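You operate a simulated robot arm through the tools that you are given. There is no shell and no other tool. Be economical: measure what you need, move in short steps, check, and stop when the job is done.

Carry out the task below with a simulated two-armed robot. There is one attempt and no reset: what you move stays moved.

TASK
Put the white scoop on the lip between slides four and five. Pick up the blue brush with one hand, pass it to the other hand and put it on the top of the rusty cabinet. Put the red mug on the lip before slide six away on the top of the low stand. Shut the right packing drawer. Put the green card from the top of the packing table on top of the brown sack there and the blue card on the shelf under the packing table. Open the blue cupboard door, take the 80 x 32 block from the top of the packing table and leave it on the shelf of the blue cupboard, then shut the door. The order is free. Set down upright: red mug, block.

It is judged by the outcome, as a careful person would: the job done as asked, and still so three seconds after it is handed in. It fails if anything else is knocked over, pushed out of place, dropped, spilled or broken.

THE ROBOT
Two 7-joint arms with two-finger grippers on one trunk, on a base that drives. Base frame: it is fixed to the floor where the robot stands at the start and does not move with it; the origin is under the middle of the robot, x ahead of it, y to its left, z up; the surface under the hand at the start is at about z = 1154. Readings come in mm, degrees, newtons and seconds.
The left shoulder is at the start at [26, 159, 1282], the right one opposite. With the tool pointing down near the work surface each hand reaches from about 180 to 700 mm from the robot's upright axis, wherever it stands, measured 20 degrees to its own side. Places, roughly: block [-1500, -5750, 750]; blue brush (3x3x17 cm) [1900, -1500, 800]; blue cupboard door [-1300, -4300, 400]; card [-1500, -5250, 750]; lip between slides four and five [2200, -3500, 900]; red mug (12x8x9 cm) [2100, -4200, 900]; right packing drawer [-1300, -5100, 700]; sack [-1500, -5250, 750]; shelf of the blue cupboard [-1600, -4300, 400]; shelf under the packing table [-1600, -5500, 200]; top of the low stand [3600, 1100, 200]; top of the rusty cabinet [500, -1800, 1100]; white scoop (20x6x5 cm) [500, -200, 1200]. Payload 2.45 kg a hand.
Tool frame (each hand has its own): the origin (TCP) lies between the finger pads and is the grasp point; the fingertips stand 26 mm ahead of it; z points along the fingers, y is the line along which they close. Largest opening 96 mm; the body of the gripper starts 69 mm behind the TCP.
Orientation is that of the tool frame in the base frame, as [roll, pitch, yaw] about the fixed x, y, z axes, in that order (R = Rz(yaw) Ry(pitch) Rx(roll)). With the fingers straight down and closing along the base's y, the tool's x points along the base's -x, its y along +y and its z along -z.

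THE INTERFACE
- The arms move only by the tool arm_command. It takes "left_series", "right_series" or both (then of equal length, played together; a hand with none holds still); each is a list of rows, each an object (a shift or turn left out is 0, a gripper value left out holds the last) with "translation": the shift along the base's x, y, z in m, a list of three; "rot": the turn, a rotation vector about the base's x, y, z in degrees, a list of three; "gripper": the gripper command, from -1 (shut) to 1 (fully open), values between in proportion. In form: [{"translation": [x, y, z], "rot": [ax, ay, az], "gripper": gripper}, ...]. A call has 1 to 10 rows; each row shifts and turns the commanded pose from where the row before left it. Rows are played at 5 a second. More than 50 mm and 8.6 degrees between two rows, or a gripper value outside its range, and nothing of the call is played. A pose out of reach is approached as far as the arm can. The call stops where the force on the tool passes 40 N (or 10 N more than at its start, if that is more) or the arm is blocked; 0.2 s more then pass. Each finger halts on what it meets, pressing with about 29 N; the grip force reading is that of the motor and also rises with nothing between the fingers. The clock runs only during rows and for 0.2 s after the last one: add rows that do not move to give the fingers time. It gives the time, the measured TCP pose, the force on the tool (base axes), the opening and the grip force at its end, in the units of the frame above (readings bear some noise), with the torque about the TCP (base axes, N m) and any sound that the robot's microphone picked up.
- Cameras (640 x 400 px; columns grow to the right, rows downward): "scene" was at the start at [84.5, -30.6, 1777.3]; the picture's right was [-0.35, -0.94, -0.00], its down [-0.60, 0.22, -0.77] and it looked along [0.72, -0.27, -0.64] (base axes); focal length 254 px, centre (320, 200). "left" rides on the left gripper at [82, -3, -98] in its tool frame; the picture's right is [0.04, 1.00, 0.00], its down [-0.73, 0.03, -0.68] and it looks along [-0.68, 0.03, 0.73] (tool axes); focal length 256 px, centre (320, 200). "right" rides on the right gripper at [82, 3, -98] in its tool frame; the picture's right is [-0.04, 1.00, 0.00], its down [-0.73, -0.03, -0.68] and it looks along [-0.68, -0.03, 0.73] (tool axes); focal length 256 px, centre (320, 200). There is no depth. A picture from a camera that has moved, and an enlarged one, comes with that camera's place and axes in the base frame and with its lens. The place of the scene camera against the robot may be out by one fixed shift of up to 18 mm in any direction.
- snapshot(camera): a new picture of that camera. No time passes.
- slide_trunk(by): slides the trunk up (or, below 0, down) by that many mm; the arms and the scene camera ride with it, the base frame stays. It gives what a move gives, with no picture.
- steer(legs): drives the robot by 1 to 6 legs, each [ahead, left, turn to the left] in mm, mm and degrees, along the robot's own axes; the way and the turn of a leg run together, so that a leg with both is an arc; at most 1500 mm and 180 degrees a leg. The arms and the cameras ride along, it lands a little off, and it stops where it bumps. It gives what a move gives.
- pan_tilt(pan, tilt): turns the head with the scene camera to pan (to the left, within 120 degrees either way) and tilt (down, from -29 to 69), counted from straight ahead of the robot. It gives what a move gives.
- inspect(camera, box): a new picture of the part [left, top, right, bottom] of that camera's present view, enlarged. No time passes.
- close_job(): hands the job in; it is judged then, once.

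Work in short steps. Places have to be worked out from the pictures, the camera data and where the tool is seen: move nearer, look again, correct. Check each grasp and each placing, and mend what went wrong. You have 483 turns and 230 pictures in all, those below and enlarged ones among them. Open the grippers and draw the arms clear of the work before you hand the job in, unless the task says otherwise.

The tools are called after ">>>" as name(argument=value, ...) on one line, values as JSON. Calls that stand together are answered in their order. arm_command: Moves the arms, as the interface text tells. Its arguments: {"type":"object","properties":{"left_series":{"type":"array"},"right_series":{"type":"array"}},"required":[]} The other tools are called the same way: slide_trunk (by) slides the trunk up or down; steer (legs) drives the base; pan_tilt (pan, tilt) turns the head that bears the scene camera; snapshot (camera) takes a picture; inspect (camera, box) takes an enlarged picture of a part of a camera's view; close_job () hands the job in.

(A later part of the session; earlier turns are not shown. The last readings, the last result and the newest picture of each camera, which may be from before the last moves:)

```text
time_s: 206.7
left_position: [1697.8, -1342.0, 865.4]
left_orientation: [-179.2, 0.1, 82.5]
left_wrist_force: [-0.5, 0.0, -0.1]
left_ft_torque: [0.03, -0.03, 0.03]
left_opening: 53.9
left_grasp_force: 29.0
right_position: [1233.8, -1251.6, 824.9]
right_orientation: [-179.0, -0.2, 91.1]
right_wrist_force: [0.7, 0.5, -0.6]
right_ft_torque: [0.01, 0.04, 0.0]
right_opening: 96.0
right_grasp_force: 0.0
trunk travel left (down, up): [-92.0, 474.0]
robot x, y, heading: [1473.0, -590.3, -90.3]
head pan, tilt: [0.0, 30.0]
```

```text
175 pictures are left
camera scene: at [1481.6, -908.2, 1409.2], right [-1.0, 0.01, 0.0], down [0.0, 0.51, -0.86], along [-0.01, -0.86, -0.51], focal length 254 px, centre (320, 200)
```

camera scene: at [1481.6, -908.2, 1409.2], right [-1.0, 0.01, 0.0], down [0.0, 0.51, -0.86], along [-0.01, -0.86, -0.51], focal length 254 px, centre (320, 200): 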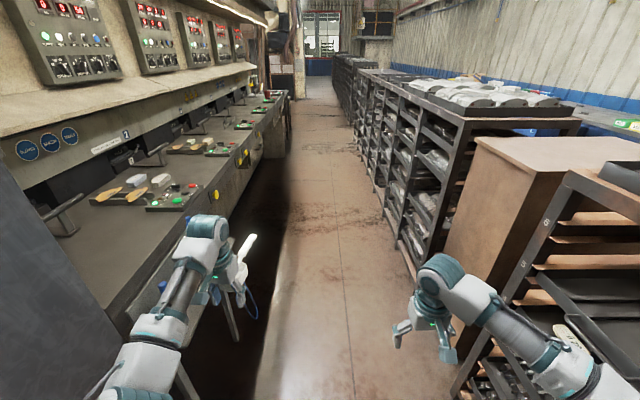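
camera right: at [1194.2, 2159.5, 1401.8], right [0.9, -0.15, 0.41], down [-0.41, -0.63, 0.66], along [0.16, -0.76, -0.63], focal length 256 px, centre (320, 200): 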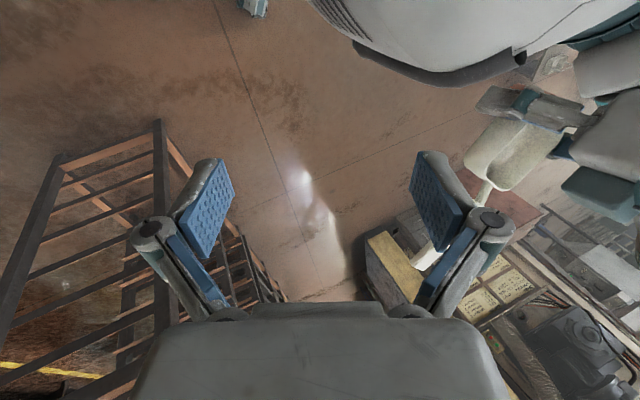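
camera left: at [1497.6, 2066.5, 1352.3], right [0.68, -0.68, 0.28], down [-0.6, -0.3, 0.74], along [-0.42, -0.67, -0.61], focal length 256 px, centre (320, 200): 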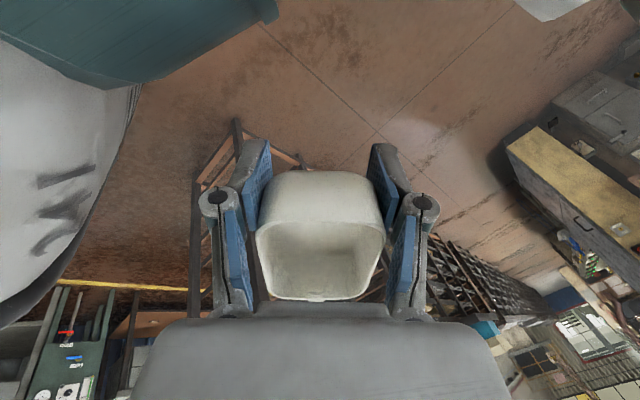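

Steady now. I shift right a little to clear the tool shelf on the left, and continue forward.

>>> steer(legs=[[0, -60, 0], [1500, 0, 0]])

>>> pan_tilt(pan=50, tilt=30)

>>> snapshot(camera="scene")

```text
time_s: 214.7
left_position: [1631.3, -2838.8, 871.8]
left_orientation: [-179.4, 0.2, 82.6]
left_wrist_force: [0.2, -0.3, -0.7]
left_ft_torque: [0.06, -0.01, 0.01]
left_opening: 54.0
left_grasp_force: 29.2
right_position: [1167.0, -2747.3, 827.2]
right_orientation: [-179.1, 0.3, 91.2]
right_wrist_force: [0.4, -0.2, -0.7]
right_ft_torque: [0.04, -0.01, 0.0]
right_opening: 96.2
right_grasp_force: 0.0
trunk travel left (down, up): [-92.0, 474.0]
robot x, y, heading: [1407.2, -2095.5, -90.5]
head pan, tilt: [0.0, 30.0]
```

```text
time_s: 215.9
left_position: [1640.6, -2838.4, 877.3]
left_orientation: [-178.7, 0.7, 82.8]
left_wrist_force: [-0.4, 0.1, -1.0]
left_ft_torque: [0.03, 0.04, -0.01]
left_opening: 54.1
left_grasp_force: 29.0
right_position: [1176.7, -2743.3, 834.4]
right_orientation: [-178.7, 0.5, 91.3]
right_wrist_force: [0.4, -0.2, -0.5]
right_ft_torque: [-0.02, 0.02, 0.01]
right_opening: 96.1
right_grasp_force: 0.0
trunk travel left (down, up): [-92.0, 474.0]
robot x, y, heading: [1402.8, -2092.5, -90.1]
head pan, tilt: [50.0, 30.0]
```

```text
174 pictures are left
camera scene: at [1492.5, -2375.4, 1409.2], right [-0.65, -0.76, 0.0], down [-0.39, 0.33, -0.86], along [0.66, -0.56, -0.51], focal length 254 px, centre (320, 200)
```

scene: 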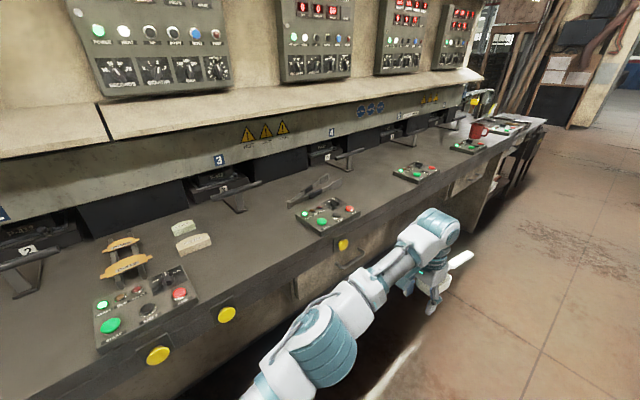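

I can see slide numbers: 3 at y≈-2685, 4 at ≈-3290, so the lip between 4 and 5 is around y≈-3570, with a button pad near y≈-3434. I drive on to y≈-3600.

>>> steer(legs=[[1480, 0, 0]])

>>> slide_trunk(by=120)

>>> slide_trunk(by=120)

>>> pan_tilt(pan=75, tilt=40)

>>> snapshot(camera="scene")

```text
time_s: 223.2
left_position: [1636.0, -4331.6, 876.1]
left_orientation: [-179.1, 0.7, 82.9]
left_wrist_force: [0.4, 0.5, -0.2]
left_ft_torque: [0.06, -0.02, -0.01]
left_opening: 54.2
left_grasp_force: 28.7
right_position: [1170.0, -4234.0, 834.1]
right_orientation: [-178.8, 0.5, 91.3]
right_wrist_force: [-0.2, -1.1, 0.5]
right_ft_torque: [0.01, -0.03, 0.0]
right_opening: 96.1
right_grasp_force: 0.0
trunk travel left (down, up): [-92.0, 474.0]
robot x, y, heading: [1401.4, -3585.3, -89.8]
head pan, tilt: [50.0, 30.0]
```

```text
time_s: 224.8
left_position: [1635.9, -4285.0, 1130.7]
left_orientation: [179.4, 12.0, 82.7]
left_wrist_force: [-0.4, 0.1, -0.5]
left_ft_torque: [0.07, 0.04, 0.0]
left_opening: 53.9
left_grasp_force: 29.1
right_position: [1170.5, -4207.4, 1039.9]
right_orientation: [-178.5, 9.0, 91.4]
right_wrist_force: [-0.1, 0.1, 0.2]
right_ft_torque: [-0.01, 0.01, 0.01]
right_opening: 96.2
right_grasp_force: 0.0
trunk travel left (down, up): [-212.0, 354.0]
robot x, y, heading: [1398.6, -3582.3, -90.2]
head pan, tilt: [50.0, 30.0]
```

```text
time_s: 226.2
left_position: [1635.6, -4246.1, 1324.8]
left_orientation: [178.5, 18.5, 82.5]
left_wrist_force: [-0.6, -0.1, -0.7]
left_ft_torque: [0.04, -0.02, -0.02]
left_opening: 53.8
left_grasp_force: 29.4
right_position: [1169.0, -4181.2, 1221.5]
right_orientation: [-178.5, 15.0, 91.1]
right_wrist_force: [-0.3, -0.5, -0.3]
right_ft_torque: [0.03, 0.01, 0.01]
right_opening: 95.9
right_grasp_force: 0.0
trunk travel left (down, up): [-332.0, 234.0]
robot x, y, heading: [1399.3, -3582.3, -90.2]
head pan, tilt: [50.0, 30.0]
```

```text
time_s: 227.1
left_position: [1636.1, -4245.2, 1325.3]
left_orientation: [178.6, 18.6, 82.5]
left_wrist_force: [0.1, -0.1, -1.3]
left_ft_torque: [0.06, 0.01, 0.01]
left_opening: 53.9
left_grasp_force: 28.7
right_position: [1168.4, -4180.2, 1224.6]
right_orientation: [-178.6, 15.2, 91.1]
right_wrist_force: [0.4, -0.4, 0.4]
right_ft_torque: [-0.06, 0.03, -0.01]
right_opening: 95.9
right_grasp_force: 0.0
trunk travel left (down, up): [-332.0, 234.0]
robot x, y, heading: [1399.7, -3584.8, -89.9]
head pan, tilt: [75.0, 40.0]
```

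```text
173 pictures are left
camera scene: at [1495.5, -3624.6, 1659.5], right [-0.26, -0.97, 0.0], down [-0.62, 0.17, -0.77], along [0.74, -0.2, -0.64], focal length 254 px, centre (320, 200)
```

scene: 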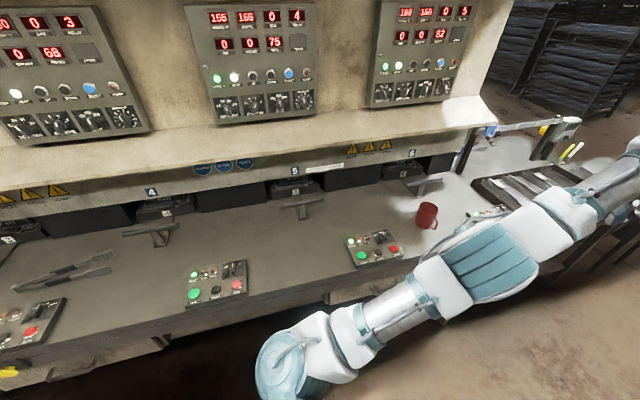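

Slides 4 (y≈-3180) and 5 (y≈-3750) are seen, pad between them at about (2045,-3408). I'll put the scoop near (2090,-3590). I turn left to face the lip, hands high above it.

>>> steer(legs=[[0, 0, 45], [0, 0, 45]])

>>> pan_tilt(pan=0, tilt=45)

>>> snapshot(camera="scene")

```text
time_s: 231.7
left_position: [2062.5, -3351.0, 1325.7]
left_orientation: [178.5, 18.6, 172.5]
left_wrist_force: [-0.4, -0.1, -0.3]
left_ft_torque: [0.03, 0.03, 0.0]
left_opening: 54.1
left_grasp_force: 29.0
right_position: [1998.1, -3817.4, 1224.0]
right_orientation: [-178.6, 15.2, -178.9]
right_wrist_force: [0.2, -0.7, 0.5]
right_ft_torque: [0.02, 0.0, 0.04]
right_opening: 96.1
right_grasp_force: 0.1
trunk travel left (down, up): [-332.0, 234.0]
robot x, y, heading: [1398.6, -3587.0, 0.2]
head pan, tilt: [75.0, 40.0]
```

```text
time_s: 233.1
left_position: [2059.0, -3350.1, 1329.9]
left_orientation: [178.5, 18.8, 172.4]
left_wrist_force: [0.4, 0.1, -1.1]
left_ft_torque: [0.01, 0.04, -0.03]
left_opening: 53.7
left_grasp_force: 29.1
right_position: [1994.4, -3817.4, 1226.7]
right_orientation: [-178.6, 15.3, -178.8]
right_wrist_force: [-0.2, -0.2, 1.2]
right_ft_torque: [0.02, 0.01, -0.01]
right_opening: 96.0
right_grasp_force: 0.0
trunk travel left (down, up): [-332.0, 234.0]
robot x, y, heading: [1404.3, -3581.4, -0.1]
head pan, tilt: [0.0, 45.0]
```

```text
172 pictures are left
camera scene: at [1516.6, -3582.8, 1651.9], right [0.0, -1.0, 0.0], down [-0.71, 0.0, -0.7], along [0.7, 0.0, -0.71], focal length 254 px, centre (320, 200)
```

scene: 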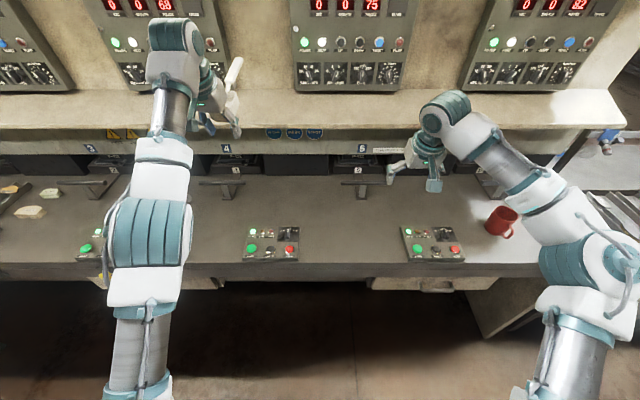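

Clear view. I level both hands and bring the left (with the scoop) over the free spot at y≈-3590, still high.

>>> arm_command(left_series=[{"translation": [-0.006, -0.024, -0.01], "rot": [0.1, 1.9, 0]}, {"translation": [-0.006, -0.024, -0.01], "rot": [0.1, 1.9, 0]}, {"translation": [-0.006, -0.024, -0.01], "rot": [0.1, 1.9, 0]}, {"translation": [-0.006, -0.024, -0.01], "rot": [0.1, 1.9, 0]}, {"translation": [-0.006, -0.024, -0.01], "rot": [0.1, 1.9, 0]}, {"translation": [-0.006, -0.024, -0.01], "rot": [0.1, 1.9, 0]}, {"translation": [-0.006, -0.024, -0.01], "rot": [0.1, 1.9, 0]}, {"translation": [-0.006, -0.024, -0.01], "rot": [0.1, 1.9, 0]}, {"translation": [-0.006, -0.024, -0.01], "rot": [0.1, 1.9, 0]}, {"translation": [-0.006, -0.024, -0.01], "rot": [0.1, 1.7, 0]}], right_series=[{"translation": [-0.012, -0.006, 0.005], "rot": [0.1, 1.5, 0]}, {"translation": [-0.012, -0.006, 0.005], "rot": [0.1, 1.5, 0]}, {"translation": [-0.012, -0.006, 0.005], "rot": [0.1, 1.5, 0]}, {"translation": [-0.012, -0.006, 0.005], "rot": [0.1, 1.5, 0]}, {"translation": [-0.012, -0.006, 0.005], "rot": [0.1, 1.5, 0]}, {"translation": [-0.012, -0.006, 0.005], "rot": [0.1, 1.5, 0]}, {"translation": [-0.012, -0.006, 0.005], "rot": [0.1, 1.5, 0]}, {"translation": [-0.012, -0.006, 0.005], "rot": [0.1, 1.5, 0]}, {"translation": [-0.012, -0.006, 0.005], "rot": [0.1, 1.5, 0]}, {"translation": [-0.012, -0.006, 0.005], "rot": [0.1, 1.5, 0]}])

>>> slide_trunk(by=-100)

>>> snapshot(camera="scene")

```text
time_s: 235.3
left_position: [1995.4, -3580.1, 1237.2]
left_orientation: [179.9, 0.1, 172.7]
left_wrist_force: [-0.8, -0.3, -0.6]
left_ft_torque: [0.04, 0.04, 0.01]
left_opening: 53.7
left_grasp_force: 29.6
left hand out of reach, approached as far as the arm can: row 2, 4, 7, 8, 9, 10
right_position: [1872.0, -3877.0, 1276.4]
right_orientation: [-179.9, 0.4, -179.1]
right_wrist_force: [0.3, -0.4, 0.7]
right_ft_torque: [0.02, 0.0, 0.0]
right_opening: 96.0
right_grasp_force: 0.1
trunk travel left (down, up): [-332.0, 234.0]
robot x, y, heading: [1397.2, -3585.6, -0.2]
head pan, tilt: [0.0, 45.0]
```

```text
time_s: 236.7
left_position: [2016.2, -3580.6, 1087.8]
left_orientation: [-179.4, -4.7, 172.7]
left_wrist_force: [0.3, -0.8, -1.1]
left_ft_torque: [0.01, 0.03, 0.0]
left_opening: 53.9
left_grasp_force: 28.2
right_position: [1872.5, -3876.3, 1178.0]
right_orientation: [-179.8, 0.5, -179.0]
right_wrist_force: [-0.1, 0.2, -0.4]
right_ft_torque: [-0.01, -0.01, 0.03]
right_opening: 96.0
right_grasp_force: 0.1
trunk travel left (down, up): [-232.0, 334.0]
robot x, y, heading: [1404.5, -3589.4, -0.3]
head pan, tilt: [0.0, 45.0]
```

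```text
171 pictures are left
camera scene: at [1575.6, -3585.2, 1549.9], right [0.0, -1.0, 0.0], down [-0.71, 0.0, -0.7], along [0.7, 0.0, -0.71], focal length 254 px, centre (320, 200)
```

scene: 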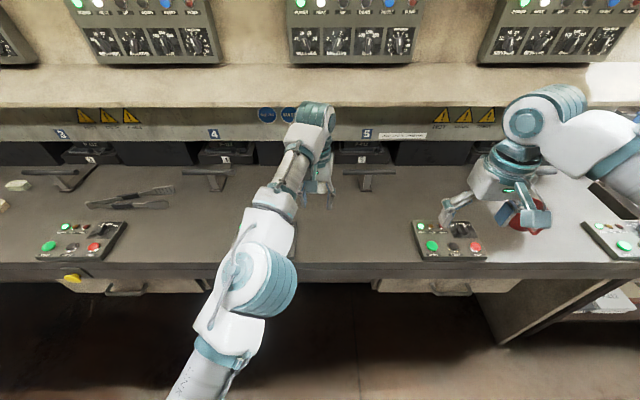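

The scoop is at y≈-3580 over the free part of the lip. I drive 60 mm closer, level the hand and lower.

>>> steer(legs=[[70, 0, 0]])

>>> arm_command(left_series=[{"translation": [0, 0, -0.02], "rot": [0.2, -1.6, 0]}, {"translation": [0, 0, -0.03], "rot": [0.2, -1.6, 0]}, {"translation": [0, 0, -0.03], "rot": [0.2, -1.5, 0]}, {"translation": [0, 0, -0.03]}, {}])

>>> snapshot(camera="left")

>>> snapshot(camera="scene")

```text
time_s: 237.7
left_position: [2083.6, -3578.9, 1086.4]
left_orientation: [-179.6, -4.8, 172.7]
left_wrist_force: [-0.2, -0.5, -1.3]
left_ft_torque: [0.0, 0.08, -0.01]
left_opening: 54.1
left_grasp_force: 29.0
right_position: [1941.7, -3876.7, 1177.6]
right_orientation: [-179.9, 0.4, -179.1]
right_wrist_force: [0.3, 0.3, 0.0]
right_ft_torque: [0.03, 0.03, -0.01]
right_opening: 95.9
right_grasp_force: 0.0
trunk travel left (down, up): [-232.0, 334.0]
robot x, y, heading: [1468.8, -3583.4, 0.1]
head pan, tilt: [0.0, 45.0]
```

```text
time_s: 238.9
left_position: [2124.5, -3593.1, 990.7]
left_orientation: [179.3, -0.3, 172.8]
left_wrist_force: [-0.1, -0.3, -1.4]
left_ft_torque: [0.02, 0.05, 0.05]
left_opening: 53.9
left_grasp_force: 28.6
left hand out of reach, approached as far as the arm can: row 1, 2, 3, 4
right_position: [1938.9, -3874.3, 1179.2]
right_orientation: [-179.7, 0.6, -179.0]
right_wrist_force: [0.5, 1.0, 0.0]
right_ft_torque: [0.01, -0.01, -0.01]
right_opening: 96.1
right_grasp_force: 0.0
trunk travel left (down, up): [-232.0, 334.0]
robot x, y, heading: [1472.7, -3583.0, 0.2]
head pan, tilt: [0.0, 45.0]
```

```text
170 pictures are left
camera left: at [2042.7, -3587.6, 1088.2], right [0.09, 1.0, 0.01], down [0.73, -0.07, 0.68], along [0.67, -0.05, -0.74], focal length 256 px, centre (320, 200)
```

left: 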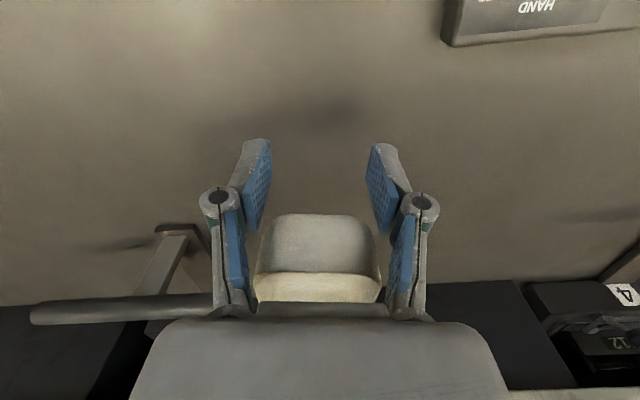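

```text
169 pictures are left
camera scene: at [1645.5, -3585.4, 1549.6], right [0.0, -1.0, 0.0], down [-0.71, 0.0, -0.7], along [0.7, 0.0, -0.71], focal length 254 px, centre (320, 200)
```

scene: 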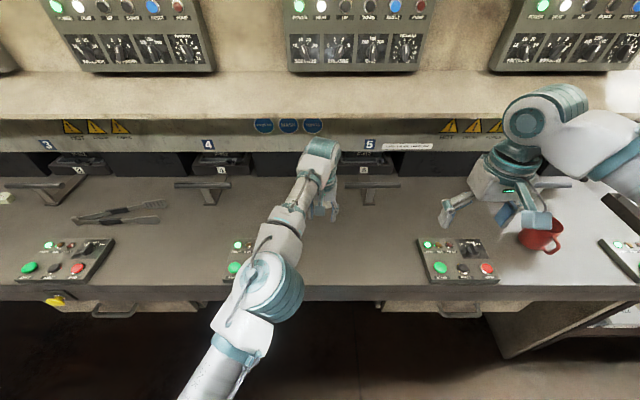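

The scoop seems to have turned in the grip. I zoom in to see how.

>>> inspect(camera="scene", box=[270, 130, 370, 230])

>>> snapshot(camera="right")

```text
4.00 times, centred on (320, 180) of scene
camera zoom: at [1645.5, -3585.4, 1549.6], right [0.0, -1.0, 0.0], down [-0.71, 0.0, -0.7], along [0.7, 0.0, -0.71], focal length 1015 px, centre (320, 280)
```

zoom: 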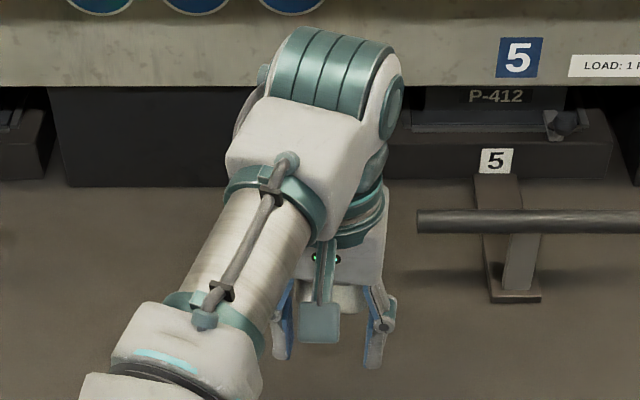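

```text
167 pictures are left
camera right: at [1856.0, -3871.9, 1275.2], right [0.02, 1.0, 0.0], down [0.73, -0.01, 0.69], along [0.69, -0.02, -0.73], focal length 256 px, centre (320, 200)
```

right: 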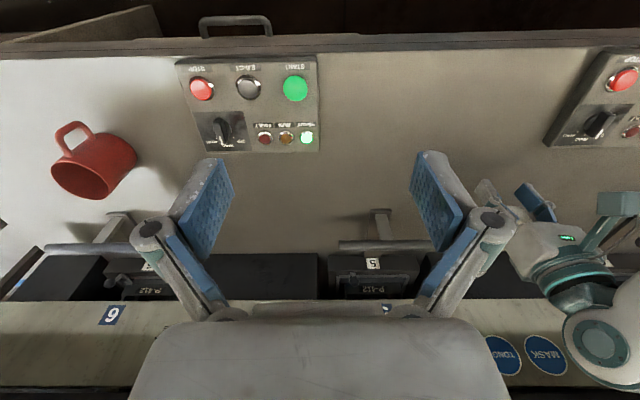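

>>> inspect(camera="right", box=[450, 160, 610, 260])

```text
4.00 times, centred on (530, 210) of right
camera zoom: at [1856.0, -3871.9, 1275.2], right [0.02, 1.0, 0.0], down [0.73, -0.01, 0.69], along [0.69, -0.02, -0.73], focal length 1024 px, centre (-520, 160)
```

zoom: 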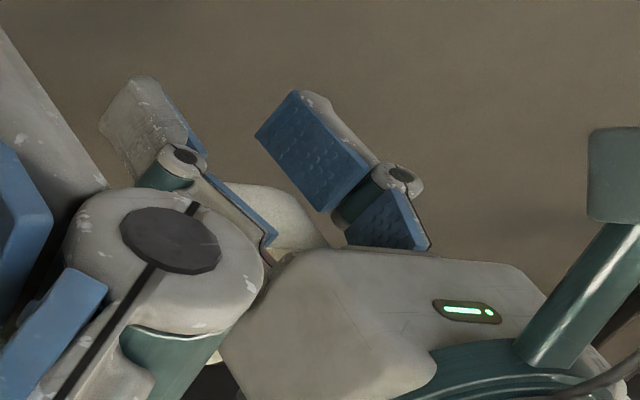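

The scoop has slid toward the palm and turned. I raise the hand and turn it 60° so the scene camera can view the grip from the side.

>>> arm_command(left_series=[{"translation": [-0.01, 0, 0.03]}, {"translation": [-0.01, 0, 0.03]}, {"translation": [-0.01, 0, 0.03], "rot": [0, 0, -8]}, {"rot": [0, 0, -8]}, {"rot": [0, 0, -8]}, {"rot": [0, 0, -8]}, {"rot": [0, 0, -8]}, {"rot": [0, 0, -8]}, {"rot": [0, 0, -8]}, {"rot": [0, 0, -8]}])

>>> inspect(camera="scene", box=[260, 110, 400, 220])

```text
time_s: 241.1
left_position: [2097.7, -3595.8, 1081.7]
left_orientation: [179.5, -0.2, 108.6]
left_wrist_force: [-0.3, 0.0, -0.8]
left_ft_torque: [0.05, 0.02, -0.01]
left_opening: 54.3
left_grasp_force: 29.1
left hand out of reach, approached as far as the arm can: row 2
right_position: [1938.3, -3875.1, 1177.8]
right_orientation: [-179.9, 0.7, -179.1]
right_wrist_force: [-0.2, -0.4, 0.3]
right_ft_torque: [0.0, -0.01, 0.03]
right_opening: 96.0
right_grasp_force: 0.0
trunk travel left (down, up): [-232.0, 334.0]
robot x, y, heading: [1467.8, -3584.9, 0.1]
head pan, tilt: [0.0, 45.0]
```

```text
3.64 times, centred on (330, 165) of scene
camera zoom: at [1645.3, -3585.4, 1549.6], right [0.0, -1.0, 0.0], down [-0.71, 0.0, -0.7], along [0.7, 0.0, -0.71], focal length 922 px, centre (284, 327)
```

zoom: 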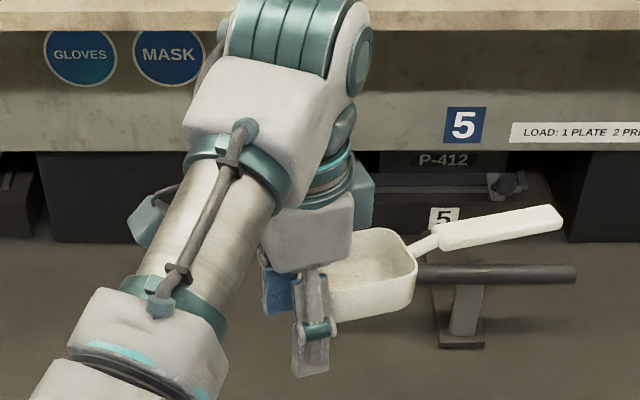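

The scoop is still level, but held too high in the fingers to set down with the left hand. I'll pass it to the right hand by its handle: left hand back 100 mm, right hand turned to match the handle.

>>> arm_command(left_series=[{"translation": [-0.02, 0, 0]}, {"translation": [-0.02, 0, 0]}, {"translation": [-0.02, 0, 0]}, {"translation": [-0.02, 0, 0]}, {"translation": [-0.02, 0, 0]}, {}, {}, {}, {}, {}], right_series=[{"translation": [0, -0.01, 0.01], "rot": [0, 0, -7.2]}, {"translation": [0, -0.01, 0.01], "rot": [0, 0, -7.2]}, {"translation": [0, -0.01, 0.01], "rot": [0, 0, -7.2]}, {"translation": [0, -0.01, 0.01], "rot": [0, 0, -7.2]}, {"translation": [0, 0, 0.01], "rot": [0, 0, -7.2]}, {"translation": [0, 0, 0.01], "rot": [0, 0, -7.2]}, {"rot": [0, 0, -7.2]}, {"rot": [0, 0, -7.2]}, {"rot": [0, 0, -7.2]}, {"rot": [0, 0, -7.2]}])

>>> snapshot(camera="right")

>>> snapshot(camera="scene")

```text
time_s: 243.3
left_position: [2071.7, -3627.2, 1110.4]
left_orientation: [179.5, -0.1, 108.5]
left_wrist_force: [-0.5, 0.0, -0.4]
left_ft_torque: [0.01, -0.01, 0.0]
left_opening: 54.0
left_grasp_force: 28.9
left hand out of reach, approached as far as the arm can: row 1, 2, 3, 4, 5
right_position: [1939.7, -3913.8, 1238.5]
right_orientation: [-179.6, 0.6, 108.8]
right_wrist_force: [0.1, -0.2, 0.2]
right_ft_torque: [0.01, 0.02, -0.04]
right_opening: 96.2
right_grasp_force: 0.0
trunk travel left (down, up): [-232.0, 334.0]
robot x, y, heading: [1467.9, -3585.4, 0.2]
head pan, tilt: [0.0, 45.0]
```

```text
164 pictures are left
camera right: at [1916.0, -3835.3, 1335.4], right [0.96, 0.28, -0.01], down [0.21, -0.7, 0.69], along [0.19, -0.66, -0.73], focal length 256 px, centre (320, 200)
```

right: 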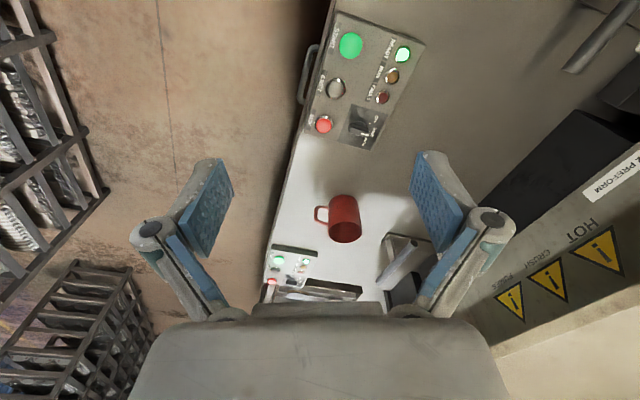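

```text
163 pictures are left
camera scene: at [1645.0, -3585.8, 1549.7], right [0.0, -1.0, 0.0], down [-0.71, 0.0, -0.7], along [0.7, 0.0, -0.71], focal length 254 px, centre (320, 200)
```

scene: 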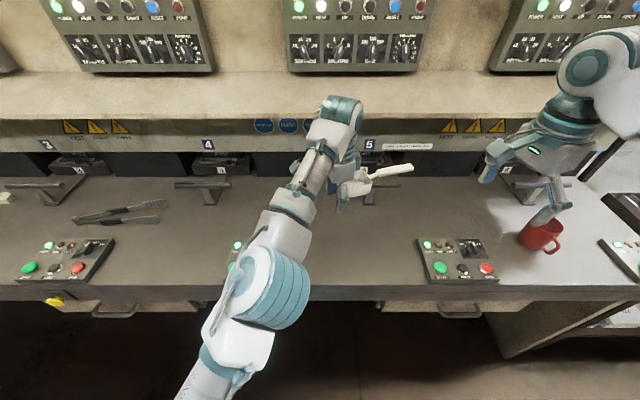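

The handle end is now near (2134,-3810,1168). I bring the right hand above it.

>>> arm_command(right_series=[{"translation": [0.037, 0.02, 0]}, {"translation": [0.037, 0.024, 0]}, {"translation": [0.037, 0.024, 0]}, {"translation": [0.037, 0.024, 0]}, {"translation": [0.037, 0.024, 0]}, {}])

>>> snapshot(camera="right")

>>> snapshot(camera="scene")

```text
time_s: 244.7
left_position: [2071.5, -3626.3, 1111.2]
left_orientation: [179.5, -0.1, 108.6]
left_wrist_force: [-1.2, 0.1, -0.6]
left_ft_torque: [0.05, 0.03, 0.04]
left_opening: 53.9
left_grasp_force: 28.8
right_position: [2024.5, -3846.5, 1161.6]
right_orientation: [-179.8, 0.6, 108.9]
right_wrist_force: [0.2, 1.7, -0.4]
right_ft_torque: [0.0, 0.01, 0.02]
right_opening: 96.2
right_grasp_force: 0.0
right hand out of reach, approached as far as the arm can: row 2, 3, 4, 5
trunk travel left (down, up): [-232.0, 334.0]
robot x, y, heading: [1469.4, -3586.5, -0.0]
head pan, tilt: [0.0, 45.0]
```

```text
162 pictures are left
camera right: at [2001.5, -3767.6, 1259.0], right [0.96, 0.29, 0.0], down [0.21, -0.7, 0.69], along [0.19, -0.66, -0.73], focal length 256 px, centre (320, 200)
```

right: 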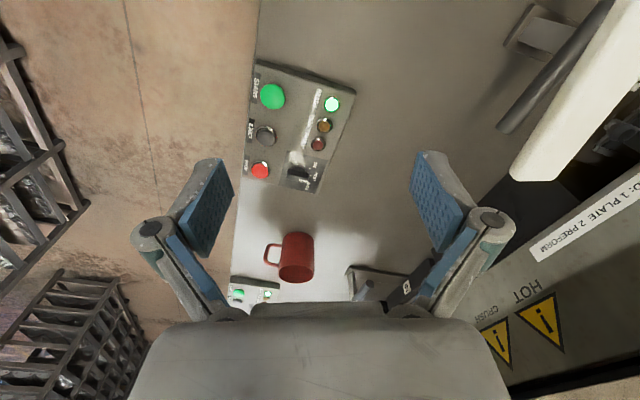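

```text
161 pictures are left
camera scene: at [1645.4, -3585.5, 1549.7], right [0.0, -1.0, 0.0], down [-0.71, 0.0, -0.7], along [0.7, 0.0, -0.71], focal length 254 px, centre (320, 200)
```

scene: 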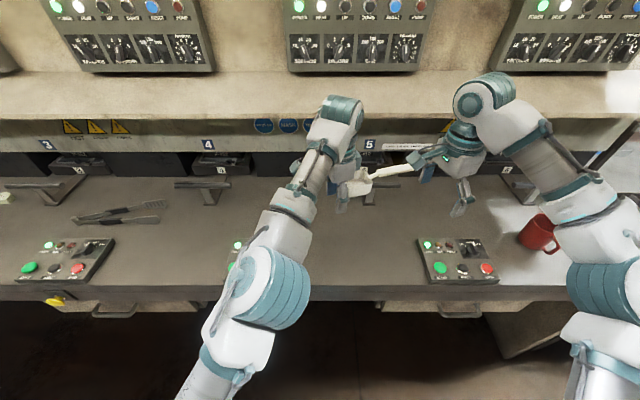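

Reach is poor this high. I lower the left hand about 130 mm (tips still clear of the lip) to bring the work nearer shoulder-comfort height.

>>> arm_command(left_series=[{"translation": [0, 0, -0.03]}, {"translation": [0, 0, -0.03]}, {"translation": [0, 0, -0.03]}, {"translation": [0, 0, -0.03]}, {}])

>>> snapshot(camera="scene")

```text
time_s: 245.9
left_position: [2108.9, -3630.7, 1001.9]
left_orientation: [179.6, -0.1, 108.8]
left_wrist_force: [0.6, 1.1, 0.6]
left_ft_torque: [0.02, -0.01, -0.01]
left_opening: 53.8
left_grasp_force: 28.8
left hand out of reach, approached as far as the arm can: row 1, 2, 3, 4
right_position: [2024.7, -3846.7, 1162.9]
right_orientation: [-179.8, 0.6, 108.9]
right_wrist_force: [-0.1, 0.3, 0.1]
right_ft_torque: [0.04, 0.04, 0.01]
right_opening: 96.1
right_grasp_force: 0.0
trunk travel left (down, up): [-232.0, 334.0]
robot x, y, heading: [1469.1, -3583.3, 0.1]
head pan, tilt: [0.0, 45.0]
```

```text
160 pictures are left
camera scene: at [1645.6, -3585.5, 1549.7], right [0.0, -1.0, 0.0], down [-0.71, 0.0, -0.7], along [0.7, 0.0, -0.71], focal length 254 px, centre (320, 200)
```

scene: 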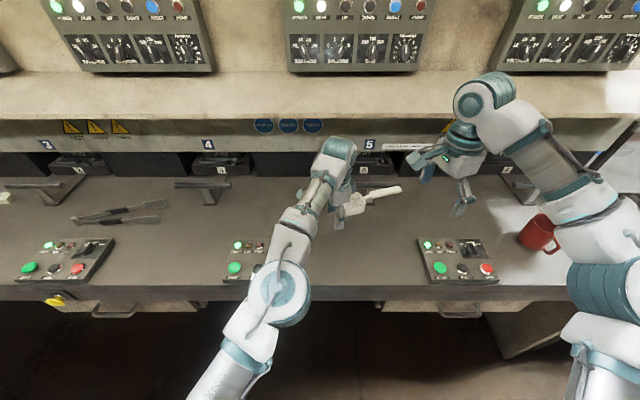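

The left arm is at full stretch, so its commanded pose lies beyond. I pull the left hand back 150 mm toward me.

>>> arm_command(left_series=[{"translation": [-0.03, 0, 0]}, {"translation": [-0.03, 0, 0]}, {"translation": [-0.03, 0, 0]}, {"translation": [-0.03, 0, 0]}, {"translation": [-0.03, 0, 0]}, {}], right_series=[{"translation": [-0.01, -0.01, 0]}, {"translation": [-0.01, -0.01, 0]}, {"translation": [-0.01, -0.01, 0]}, {}, {}, {}])

>>> snapshot(camera="scene")

```text
time_s: 247.3
left_position: [2105.7, -3629.8, 1015.0]
left_orientation: [179.6, -0.1, 108.7]
left_wrist_force: [1.0, 0.6, -1.6]
left_ft_torque: [0.04, 0.0, 0.0]
left_opening: 54.2
left_grasp_force: 29.2
left hand out of reach, approached as far as the arm can: row 1, 2, 3, 4, 5
right_position: [1996.0, -3876.8, 1163.3]
right_orientation: [-179.7, 0.6, 109.0]
right_wrist_force: [0.3, 0.2, 0.3]
right_ft_torque: [-0.06, 0.0, 0.02]
right_opening: 96.1
right_grasp_force: 0.0
trunk travel left (down, up): [-232.0, 334.0]
robot x, y, heading: [1467.0, -3586.7, 0.2]
head pan, tilt: [0.0, 45.0]
```

```text
159 pictures are left
camera scene: at [1645.8, -3585.9, 1549.6], right [0.0, -1.0, 0.0], down [-0.71, 0.0, -0.7], along [0.7, 0.0, -0.71], focal length 254 px, centre (320, 200)
```

scene: 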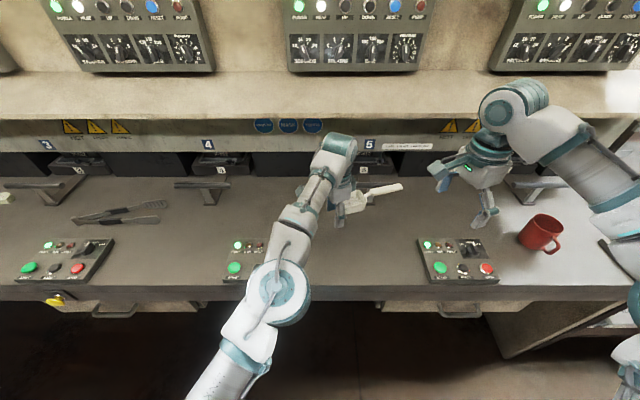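

The left wrist seems at a joint limit. I turn it back +32° and then pull in; the right hand turns to match.

>>> arm_command(left_series=[{"rot": [0, 0, 8]}, {"rot": [0, 0, 8]}, {"rot": [0, 0, 8]}, {"rot": [0, 0, 8]}, {"translation": [-0.03, 0, 0]}, {"translation": [-0.03, 0, 0]}, {"translation": [-0.03, 0, 0]}, {}], right_series=[{"rot": [0, 0, 8]}, {"rot": [0, 0, 8]}, {"rot": [0, 0, 8]}, {"rot": [0, 0, 8]}, {}, {}, {}, {}])

>>> snapshot(camera="scene")

```text
time_s: 249.1
left_position: [2106.8, -3630.6, 1014.8]
left_orientation: [179.5, -0.1, 140.9]
left_wrist_force: [-0.6, -0.6, -0.5]
left_ft_torque: [0.05, 0.04, -0.01]
left_opening: 54.0
left_grasp_force: 28.3
left hand out of reach, approached as far as the arm can: row 5, 6, 7
right_position: [1995.4, -3877.3, 1162.1]
right_orientation: [-179.7, 0.6, 140.9]
right_wrist_force: [-0.1, -0.8, 0.0]
right_ft_torque: [-0.01, 0.0, -0.01]
right_opening: 96.0
right_grasp_force: 0.1
trunk travel left (down, up): [-232.0, 334.0]
robot x, y, heading: [1467.6, -3587.7, -0.1]
head pan, tilt: [0.0, 45.0]
```

```text
158 pictures are left
camera scene: at [1645.8, -3585.7, 1549.6], right [0.0, -1.0, 0.0], down [-0.71, 0.0, -0.7], along [0.7, 0.0, -0.71], focal length 254 px, centre (320, 200)
```

scene: 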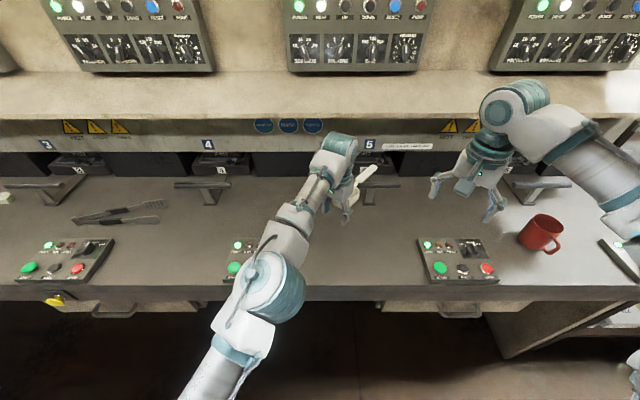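

The left arm seems at its straight-elbow singularity. I try a combined inward, leftward and downward command to bend the elbow.

>>> arm_command(left_series=[{"translation": [-0.03, 0.03, 0.0]}, {"translation": [-0.03, 0.03, 0.0]}, {"translation": [-0.03, 0.03, 0.0]}, {"translation": [-0.03, 0.03, 0]}, {}])

```text
time_s: 250.3
left_position: [2117.9, -3562.6, 1056.7]
left_orientation: [179.5, -0.1, 140.6]
left_wrist_force: [-0.5, -0.8, -1.3]
left_ft_torque: [0.07, 0.04, 0.01]
left_opening: 54.0
left_grasp_force: 28.8
left hand out of reach, approached as far as the arm can: row 1, 2, 3, 4
right_position: [1996.5, -3877.3, 1163.3]
right_orientation: [-179.7, 0.6, 140.9]
right_wrist_force: [0.7, 0.3, 0.2]
right_ft_torque: [0.02, -0.02, -0.01]
right_opening: 95.9
right_grasp_force: 0.1
trunk travel left (down, up): [-232.0, 334.0]
robot x, y, heading: [1470.9, -3583.4, 0.1]
head pan, tilt: [0.0, 45.0]
```

Rather than a handover, I can rest the bowl on the lip with the fingers hanging just outside its front edge, then nudge it in. I turn the left hand back so the handle points into the lip, and back off.

>>> arm_command(left_series=[{"rot": [0, 0, 8]}, {"rot": [0, 0, 8]}, {"rot": [0, 0, 8]}, {"rot": [0, 0, 8]}, {"rot": [0, 0, 7.4]}, {}], right_series=[{"rot": [0, 0, 8]}, {"rot": [0, 0, 8]}, {"rot": [0, 0, 8]}, {"rot": [0, 0, 8]}, {"rot": [0, 0, 7]}, {}])

>>> steer(legs=[[-200, 0, 0]])

>>> snapshot(camera="left")

>>> snapshot(camera="scene")

```text
time_s: 251.7
left_position: [2118.5, -3563.5, 1056.1]
left_orientation: [179.4, -0.1, -179.6]
left_wrist_force: [-0.2, 0.4, -1.2]
left_ft_torque: [-0.03, 0.06, 0.0]
left_opening: 54.2
left_grasp_force: 29.3
right_position: [1996.5, -3877.0, 1163.2]
right_orientation: [-179.8, 0.6, 180.0]
right_wrist_force: [-0.3, 0.0, -0.6]
right_ft_torque: [0.0, 0.04, -0.02]
right_opening: 95.9
right_grasp_force: 0.0
trunk travel left (down, up): [-232.0, 334.0]
robot x, y, heading: [1468.5, -3587.3, 0.1]
head pan, tilt: [0.0, 45.0]
```

```text
time_s: 253.3
left_position: [1920.9, -3564.2, 1055.7]
left_orientation: [179.3, -0.1, -179.8]
left_wrist_force: [-0.8, -0.1, -1.4]
left_ft_torque: [0.01, 0.05, 0.04]
left_opening: 54.1
left_grasp_force: 28.8
right_position: [1797.8, -3876.8, 1161.2]
right_orientation: [-179.8, 0.6, -180.0]
right_wrist_force: [0.6, -0.3, 0.5]
right_ft_torque: [0.0, 0.03, 0.0]
right_opening: 96.1
right_grasp_force: 0.0
trunk travel left (down, up): [-232.0, 334.0]
robot x, y, heading: [1272.7, -3581.1, 0.1]
head pan, tilt: [0.0, 45.0]
```

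```text
157 pictures are left
camera left: at [1838.6, -3568.6, 1154.0], right [-0.04, 1.0, 0.01], down [0.73, 0.02, 0.68], along [0.68, 0.04, -0.73], focal length 256 px, centre (320, 200)
```

left: 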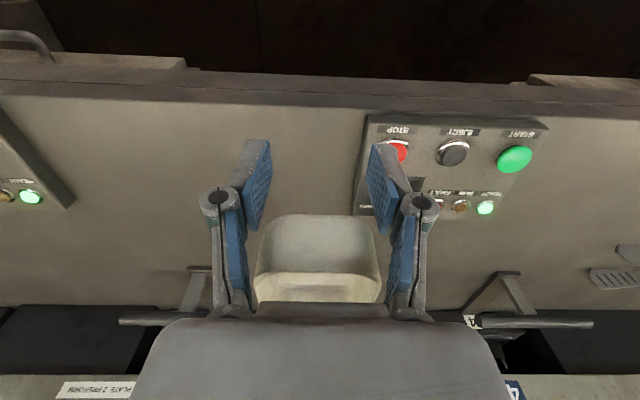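

```text
156 pictures are left
camera scene: at [1448.0, -3585.3, 1549.3], right [0.0, -1.0, 0.0], down [-0.71, 0.0, -0.7], along [0.7, 0.0, -0.71], focal length 254 px, centre (320, 200)
```

scene: 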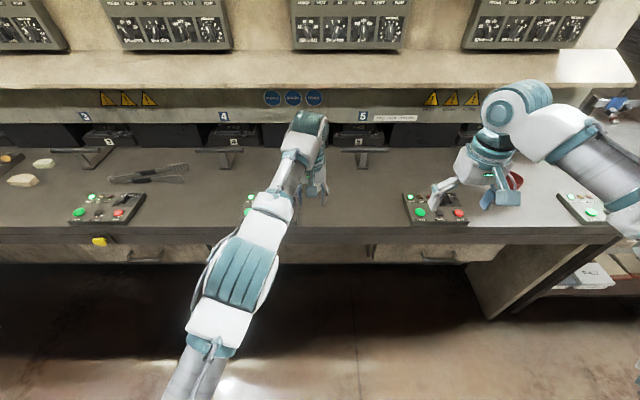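

The lip's front edge appears at x≈1930–1943, and the pad begins at y≈-3510. I back 20 mm more, shift to y≈-3590 and lower partway to look.

>>> steer(legs=[[-25, 0, 0]])

>>> arm_command(left_series=[{"translation": [0, -0.01, -0.02]}, {"translation": [0, -0.01, -0.025]}, {"translation": [0, -0.01, -0.025]}, {}])

>>> snapshot(camera="left")

```text
time_s: 254.1
left_position: [1896.8, -3563.3, 1057.8]
left_orientation: [179.4, -0.1, -179.8]
left_wrist_force: [1.3, 0.7, -1.6]
left_ft_torque: [0.03, 0.09, 0.01]
left_opening: 54.1
left_grasp_force: 28.8
right_position: [1770.8, -3875.0, 1164.1]
right_orientation: [-179.7, 0.7, -180.0]
right_wrist_force: [0.1, -0.1, -0.7]
right_ft_torque: [0.01, 0.02, -0.04]
right_opening: 95.9
right_grasp_force: 0.1
trunk travel left (down, up): [-232.0, 334.0]
robot x, y, heading: [1244.6, -3582.6, -0.2]
head pan, tilt: [0.0, 45.0]
```

```text
time_s: 255.1
left_position: [1900.2, -3597.3, 995.3]
left_orientation: [179.4, 0.3, -179.7]
left_wrist_force: [0.3, -0.3, -2.0]
left_ft_torque: [-0.02, 0.05, 0.0]
left_opening: 54.1
left_grasp_force: 29.3
left hand out of reach, approached as far as the arm can: row 2
right_position: [1763.0, -3873.9, 1169.0]
right_orientation: [-179.6, 1.0, 180.0]
right_wrist_force: [-0.1, -1.0, 0.0]
right_ft_torque: [-0.02, 0.02, 0.03]
right_opening: 95.9
right_grasp_force: 0.0
trunk travel left (down, up): [-232.0, 334.0]
robot x, y, heading: [1247.6, -3585.4, -0.1]
head pan, tilt: [0.0, 45.0]
```

```text
155 pictures are left
camera left: at [1817.2, -3601.3, 1093.5], right [-0.04, 1.0, 0.01], down [0.73, 0.03, 0.68], along [0.68, 0.04, -0.73], focal length 256 px, centre (320, 200)
```

left: 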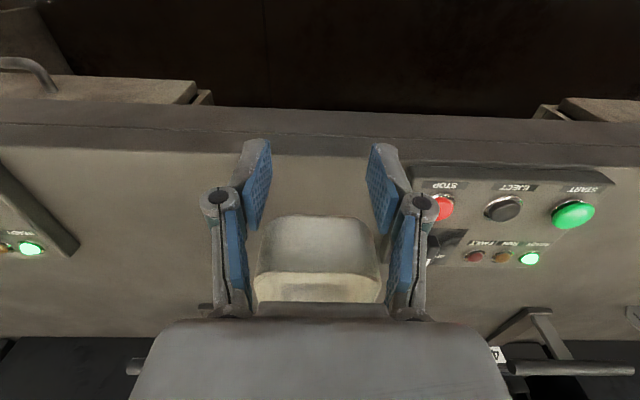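

The arm moves well here. Lip edge ≈1943, top ≈895. I move 16 mm forward and lower in small steps watching for contact.

>>> arm_command(left_series=[{"translation": [0.008, 0, -0.02]}, {"translation": [0.008, 0, -0.02]}, {"translation": [0, 0, -0.02]}, {"translation": [0, 0, -0.015]}, {}])

>>> snapshot(camera="left")

>>> inspect(camera="scene", box=[260, 150, 380, 270])

```text
time_s: 256.3
left_position: [1913.2, -3596.9, 919.8]
left_orientation: [179.5, 0.4, -179.7]
left_wrist_force: [-0.1, 0.7, -0.7]
left_ft_torque: [0.0, 0.07, 0.02]
left_opening: 54.2
left_grasp_force: 29.3
right_position: [1761.9, -3873.8, 1168.4]
right_orientation: [-179.6, 1.1, -180.0]
right_wrist_force: [-0.1, -0.2, -0.8]
right_ft_torque: [-0.02, 0.02, -0.01]
right_opening: 95.9
right_grasp_force: 0.1
trunk travel left (down, up): [-232.0, 334.0]
robot x, y, heading: [1244.3, -3582.8, 0.1]
head pan, tilt: [0.0, 45.0]
```

```text
154 pictures are left
camera left: at [1830.3, -3600.8, 1017.6], right [-0.04, 1.0, 0.01], down [0.73, 0.03, 0.68], along [0.68, 0.04, -0.73], focal length 256 px, centre (320, 200)
```

left: 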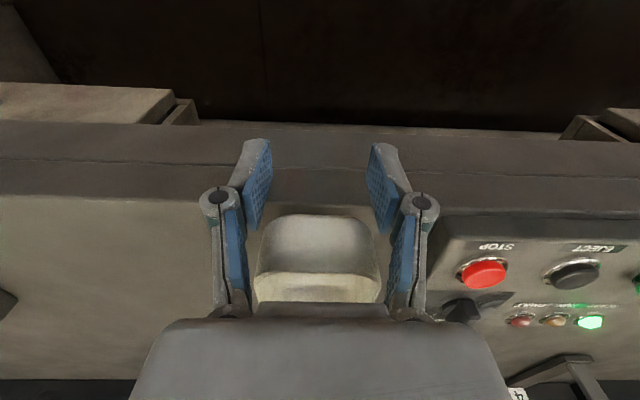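

```text
3.33 times, centred on (320, 210) of scene
camera zoom: at [1421.9, -3585.1, 1549.6], right [0.0, -1.0, 0.0], down [-0.71, 0.0, -0.7], along [0.7, 0.0, -0.71], focal length 846 px, centre (320, 167)
```

zoom: 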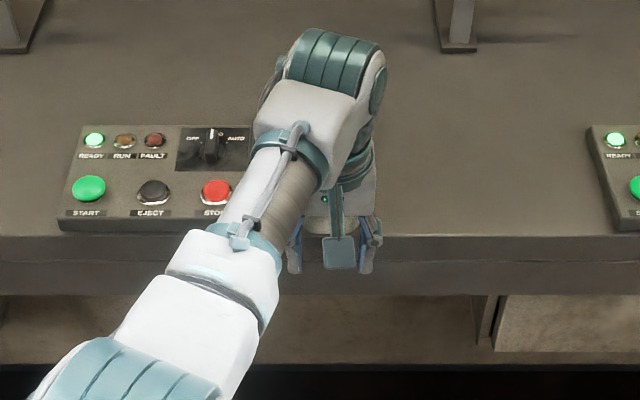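

The fingers are just outside the edge, the bowl over the lip. I go 10 mm forward and lower until contact is felt.

>>> arm_command(left_series=[{"translation": [0.01, 0, 0]}, {"translation": [0, 0, -0.01]}, {"translation": [0, 0, -0.008]}, {}])

>>> arm_command(left_series=[{"translation": [0, 0, -0.006]}, {"translation": [0, 0, -0.006]}, {}])

>>> snapshot(camera="left")

```text
time_s: 257.3
left_position: [1915.4, -3592.6, 900.8]
left_orientation: [179.4, 0.3, -179.8]
left_wrist_force: [0.2, -0.1, 0.1]
left_ft_torque: [-0.02, 0.06, 0.03]
left_opening: 53.8
left_grasp_force: 28.9
left hand out of reach, approached as far as the arm can: row 1
right_position: [1761.8, -3873.9, 1167.6]
right_orientation: [-179.6, 1.1, 179.9]
right_wrist_force: [-1.2, 0.0, -0.2]
right_ft_torque: [0.0, 0.0, 0.01]
right_opening: 95.7
right_grasp_force: 0.1
trunk travel left (down, up): [-232.0, 334.0]
robot x, y, heading: [1244.5, -3582.9, 0.1]
head pan, tilt: [0.0, 45.0]
```

```text
time_s: 258.1
left_position: [1917.4, -3591.7, 892.0]
left_orientation: [179.5, 0.6, -179.9]
left_wrist_force: [3.8, -1.5, 13.7]
left_ft_torque: [-0.4, -1.14, -0.01]
left_opening: 54.4
left_grasp_force: 29.2
right_position: [1761.0, -3873.8, 1169.3]
right_orientation: [-179.7, 1.2, 179.9]
right_wrist_force: [-0.7, -0.2, -0.4]
right_ft_torque: [-0.06, -0.01, 0.0]
right_opening: 96.0
right_grasp_force: 0.0
trunk travel left (down, up): [-232.0, 334.0]
robot x, y, heading: [1249.6, -3584.6, -0.2]
head pan, tilt: [0.0, 45.0]
```

```text
152 pictures are left
camera left: at [1832.7, -3597.4, 988.9], right [-0.04, 1.0, 0.01], down [0.73, 0.03, 0.69], along [0.69, 0.04, -0.73], focal length 256 px, centre (320, 200)
```

left: 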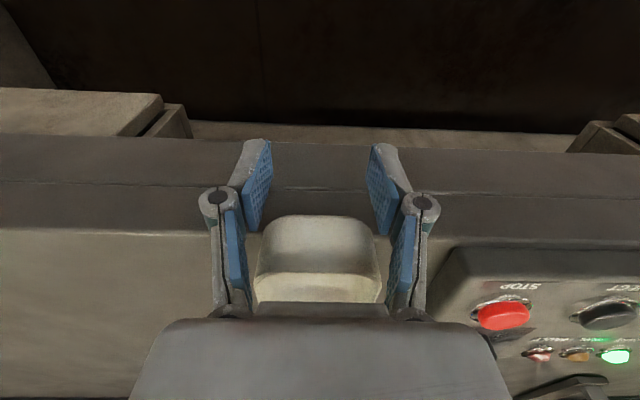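

The bowl's far side touches the lip (14 N). I ease down 3 mm more and open the fingers slowly.

>>> arm_command(left_series=[{"translation": [0, 0, -0.003]}, {"gripper": 0.2}, {"gripper": 0.3}, {"gripper": 0.4}, {}])

>>> snapshot(camera="left")

```text
time_s: 259.3
left_position: [1916.5, -3593.3, 885.2]
left_orientation: [179.5, 0.2, -179.8]
left_wrist_force: [-0.5, 1.0, 0.5]
left_ft_torque: [0.03, 0.03, -0.02]
left_opening: 67.3
left_grasp_force: 0.1
right_position: [1760.6, -3873.3, 1169.2]
right_orientation: [-179.6, 1.1, 180.0]
right_wrist_force: [0.7, 0.3, -0.2]
right_ft_torque: [-0.01, -0.01, 0.01]
right_opening: 96.1
right_grasp_force: 0.0
trunk travel left (down, up): [-232.0, 334.0]
robot x, y, heading: [1246.3, -3583.7, -0.1]
head pan, tilt: [0.0, 45.0]
```

```text
151 pictures are left
camera left: at [1834.0, -3597.3, 983.4], right [-0.04, 1.0, 0.01], down [0.73, 0.03, 0.68], along [0.68, 0.04, -0.73], focal length 256 px, centre (320, 200)
```

left: 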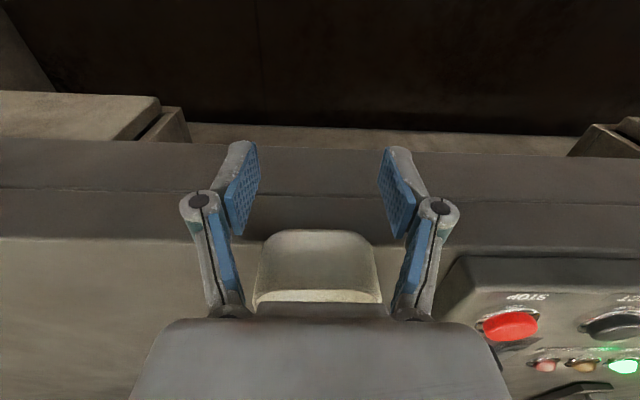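

Released and resting on the lip. I raise the open hand to regrasp the bowl properly in its middle.

>>> arm_command(left_series=[{"translation": [0, 0, 0.02], "gripper": 1}, {"translation": [0, 0, 0.03]}, {"translation": [0, 0, 0.03]}, {"translation": [0, 0, 0.03]}, {}])

>>> steer(legs=[[50, 0, 0]])

>>> snapshot(camera="left")

```text
time_s: 260.5
left_position: [1905.8, -3587.9, 994.0]
left_orientation: [179.5, 0.2, -179.8]
left_wrist_force: [-0.3, -0.2, -1.4]
left_ft_torque: [-0.01, 0.0, 0.02]
left_opening: 95.8
left_grasp_force: 0.1
left hand out of reach, approached as far as the arm can: row 3, 4
right_position: [1762.5, -3872.6, 1167.7]
right_orientation: [-179.6, 1.0, 180.0]
right_wrist_force: [0.3, 0.6, -0.5]
right_ft_torque: [0.01, 0.04, -0.02]
right_opening: 95.7
right_grasp_force: 0.1
trunk travel left (down, up): [-232.0, 334.0]
robot x, y, heading: [1247.5, -3581.0, 0.2]
head pan, tilt: [0.0, 45.0]
```

```text
time_s: 261.4
left_position: [1952.2, -3588.1, 995.5]
left_orientation: [179.5, 0.5, -179.8]
left_wrist_force: [-0.3, -0.2, -0.5]
left_ft_torque: [-0.02, -0.01, 0.01]
left_opening: 96.0
left_grasp_force: 0.1
right_position: [1808.5, -3874.0, 1170.9]
right_orientation: [-179.6, 1.3, 180.0]
right_wrist_force: [0.3, 0.1, 0.2]
right_ft_torque: [0.01, 0.06, -0.01]
right_opening: 96.2
right_grasp_force: 0.1
trunk travel left (down, up): [-232.0, 334.0]
robot x, y, heading: [1292.0, -3588.0, 0.2]
head pan, tilt: [0.0, 45.0]
```

```text
150 pictures are left
camera left: at [1868.5, -3592.8, 1093.6], right [-0.04, 1.0, 0.01], down [0.73, 0.03, 0.69], along [0.68, 0.04, -0.73], focal length 256 px, centre (320, 200)
```

left: 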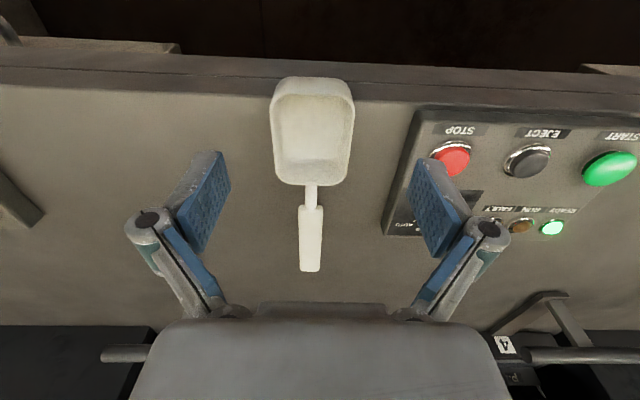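

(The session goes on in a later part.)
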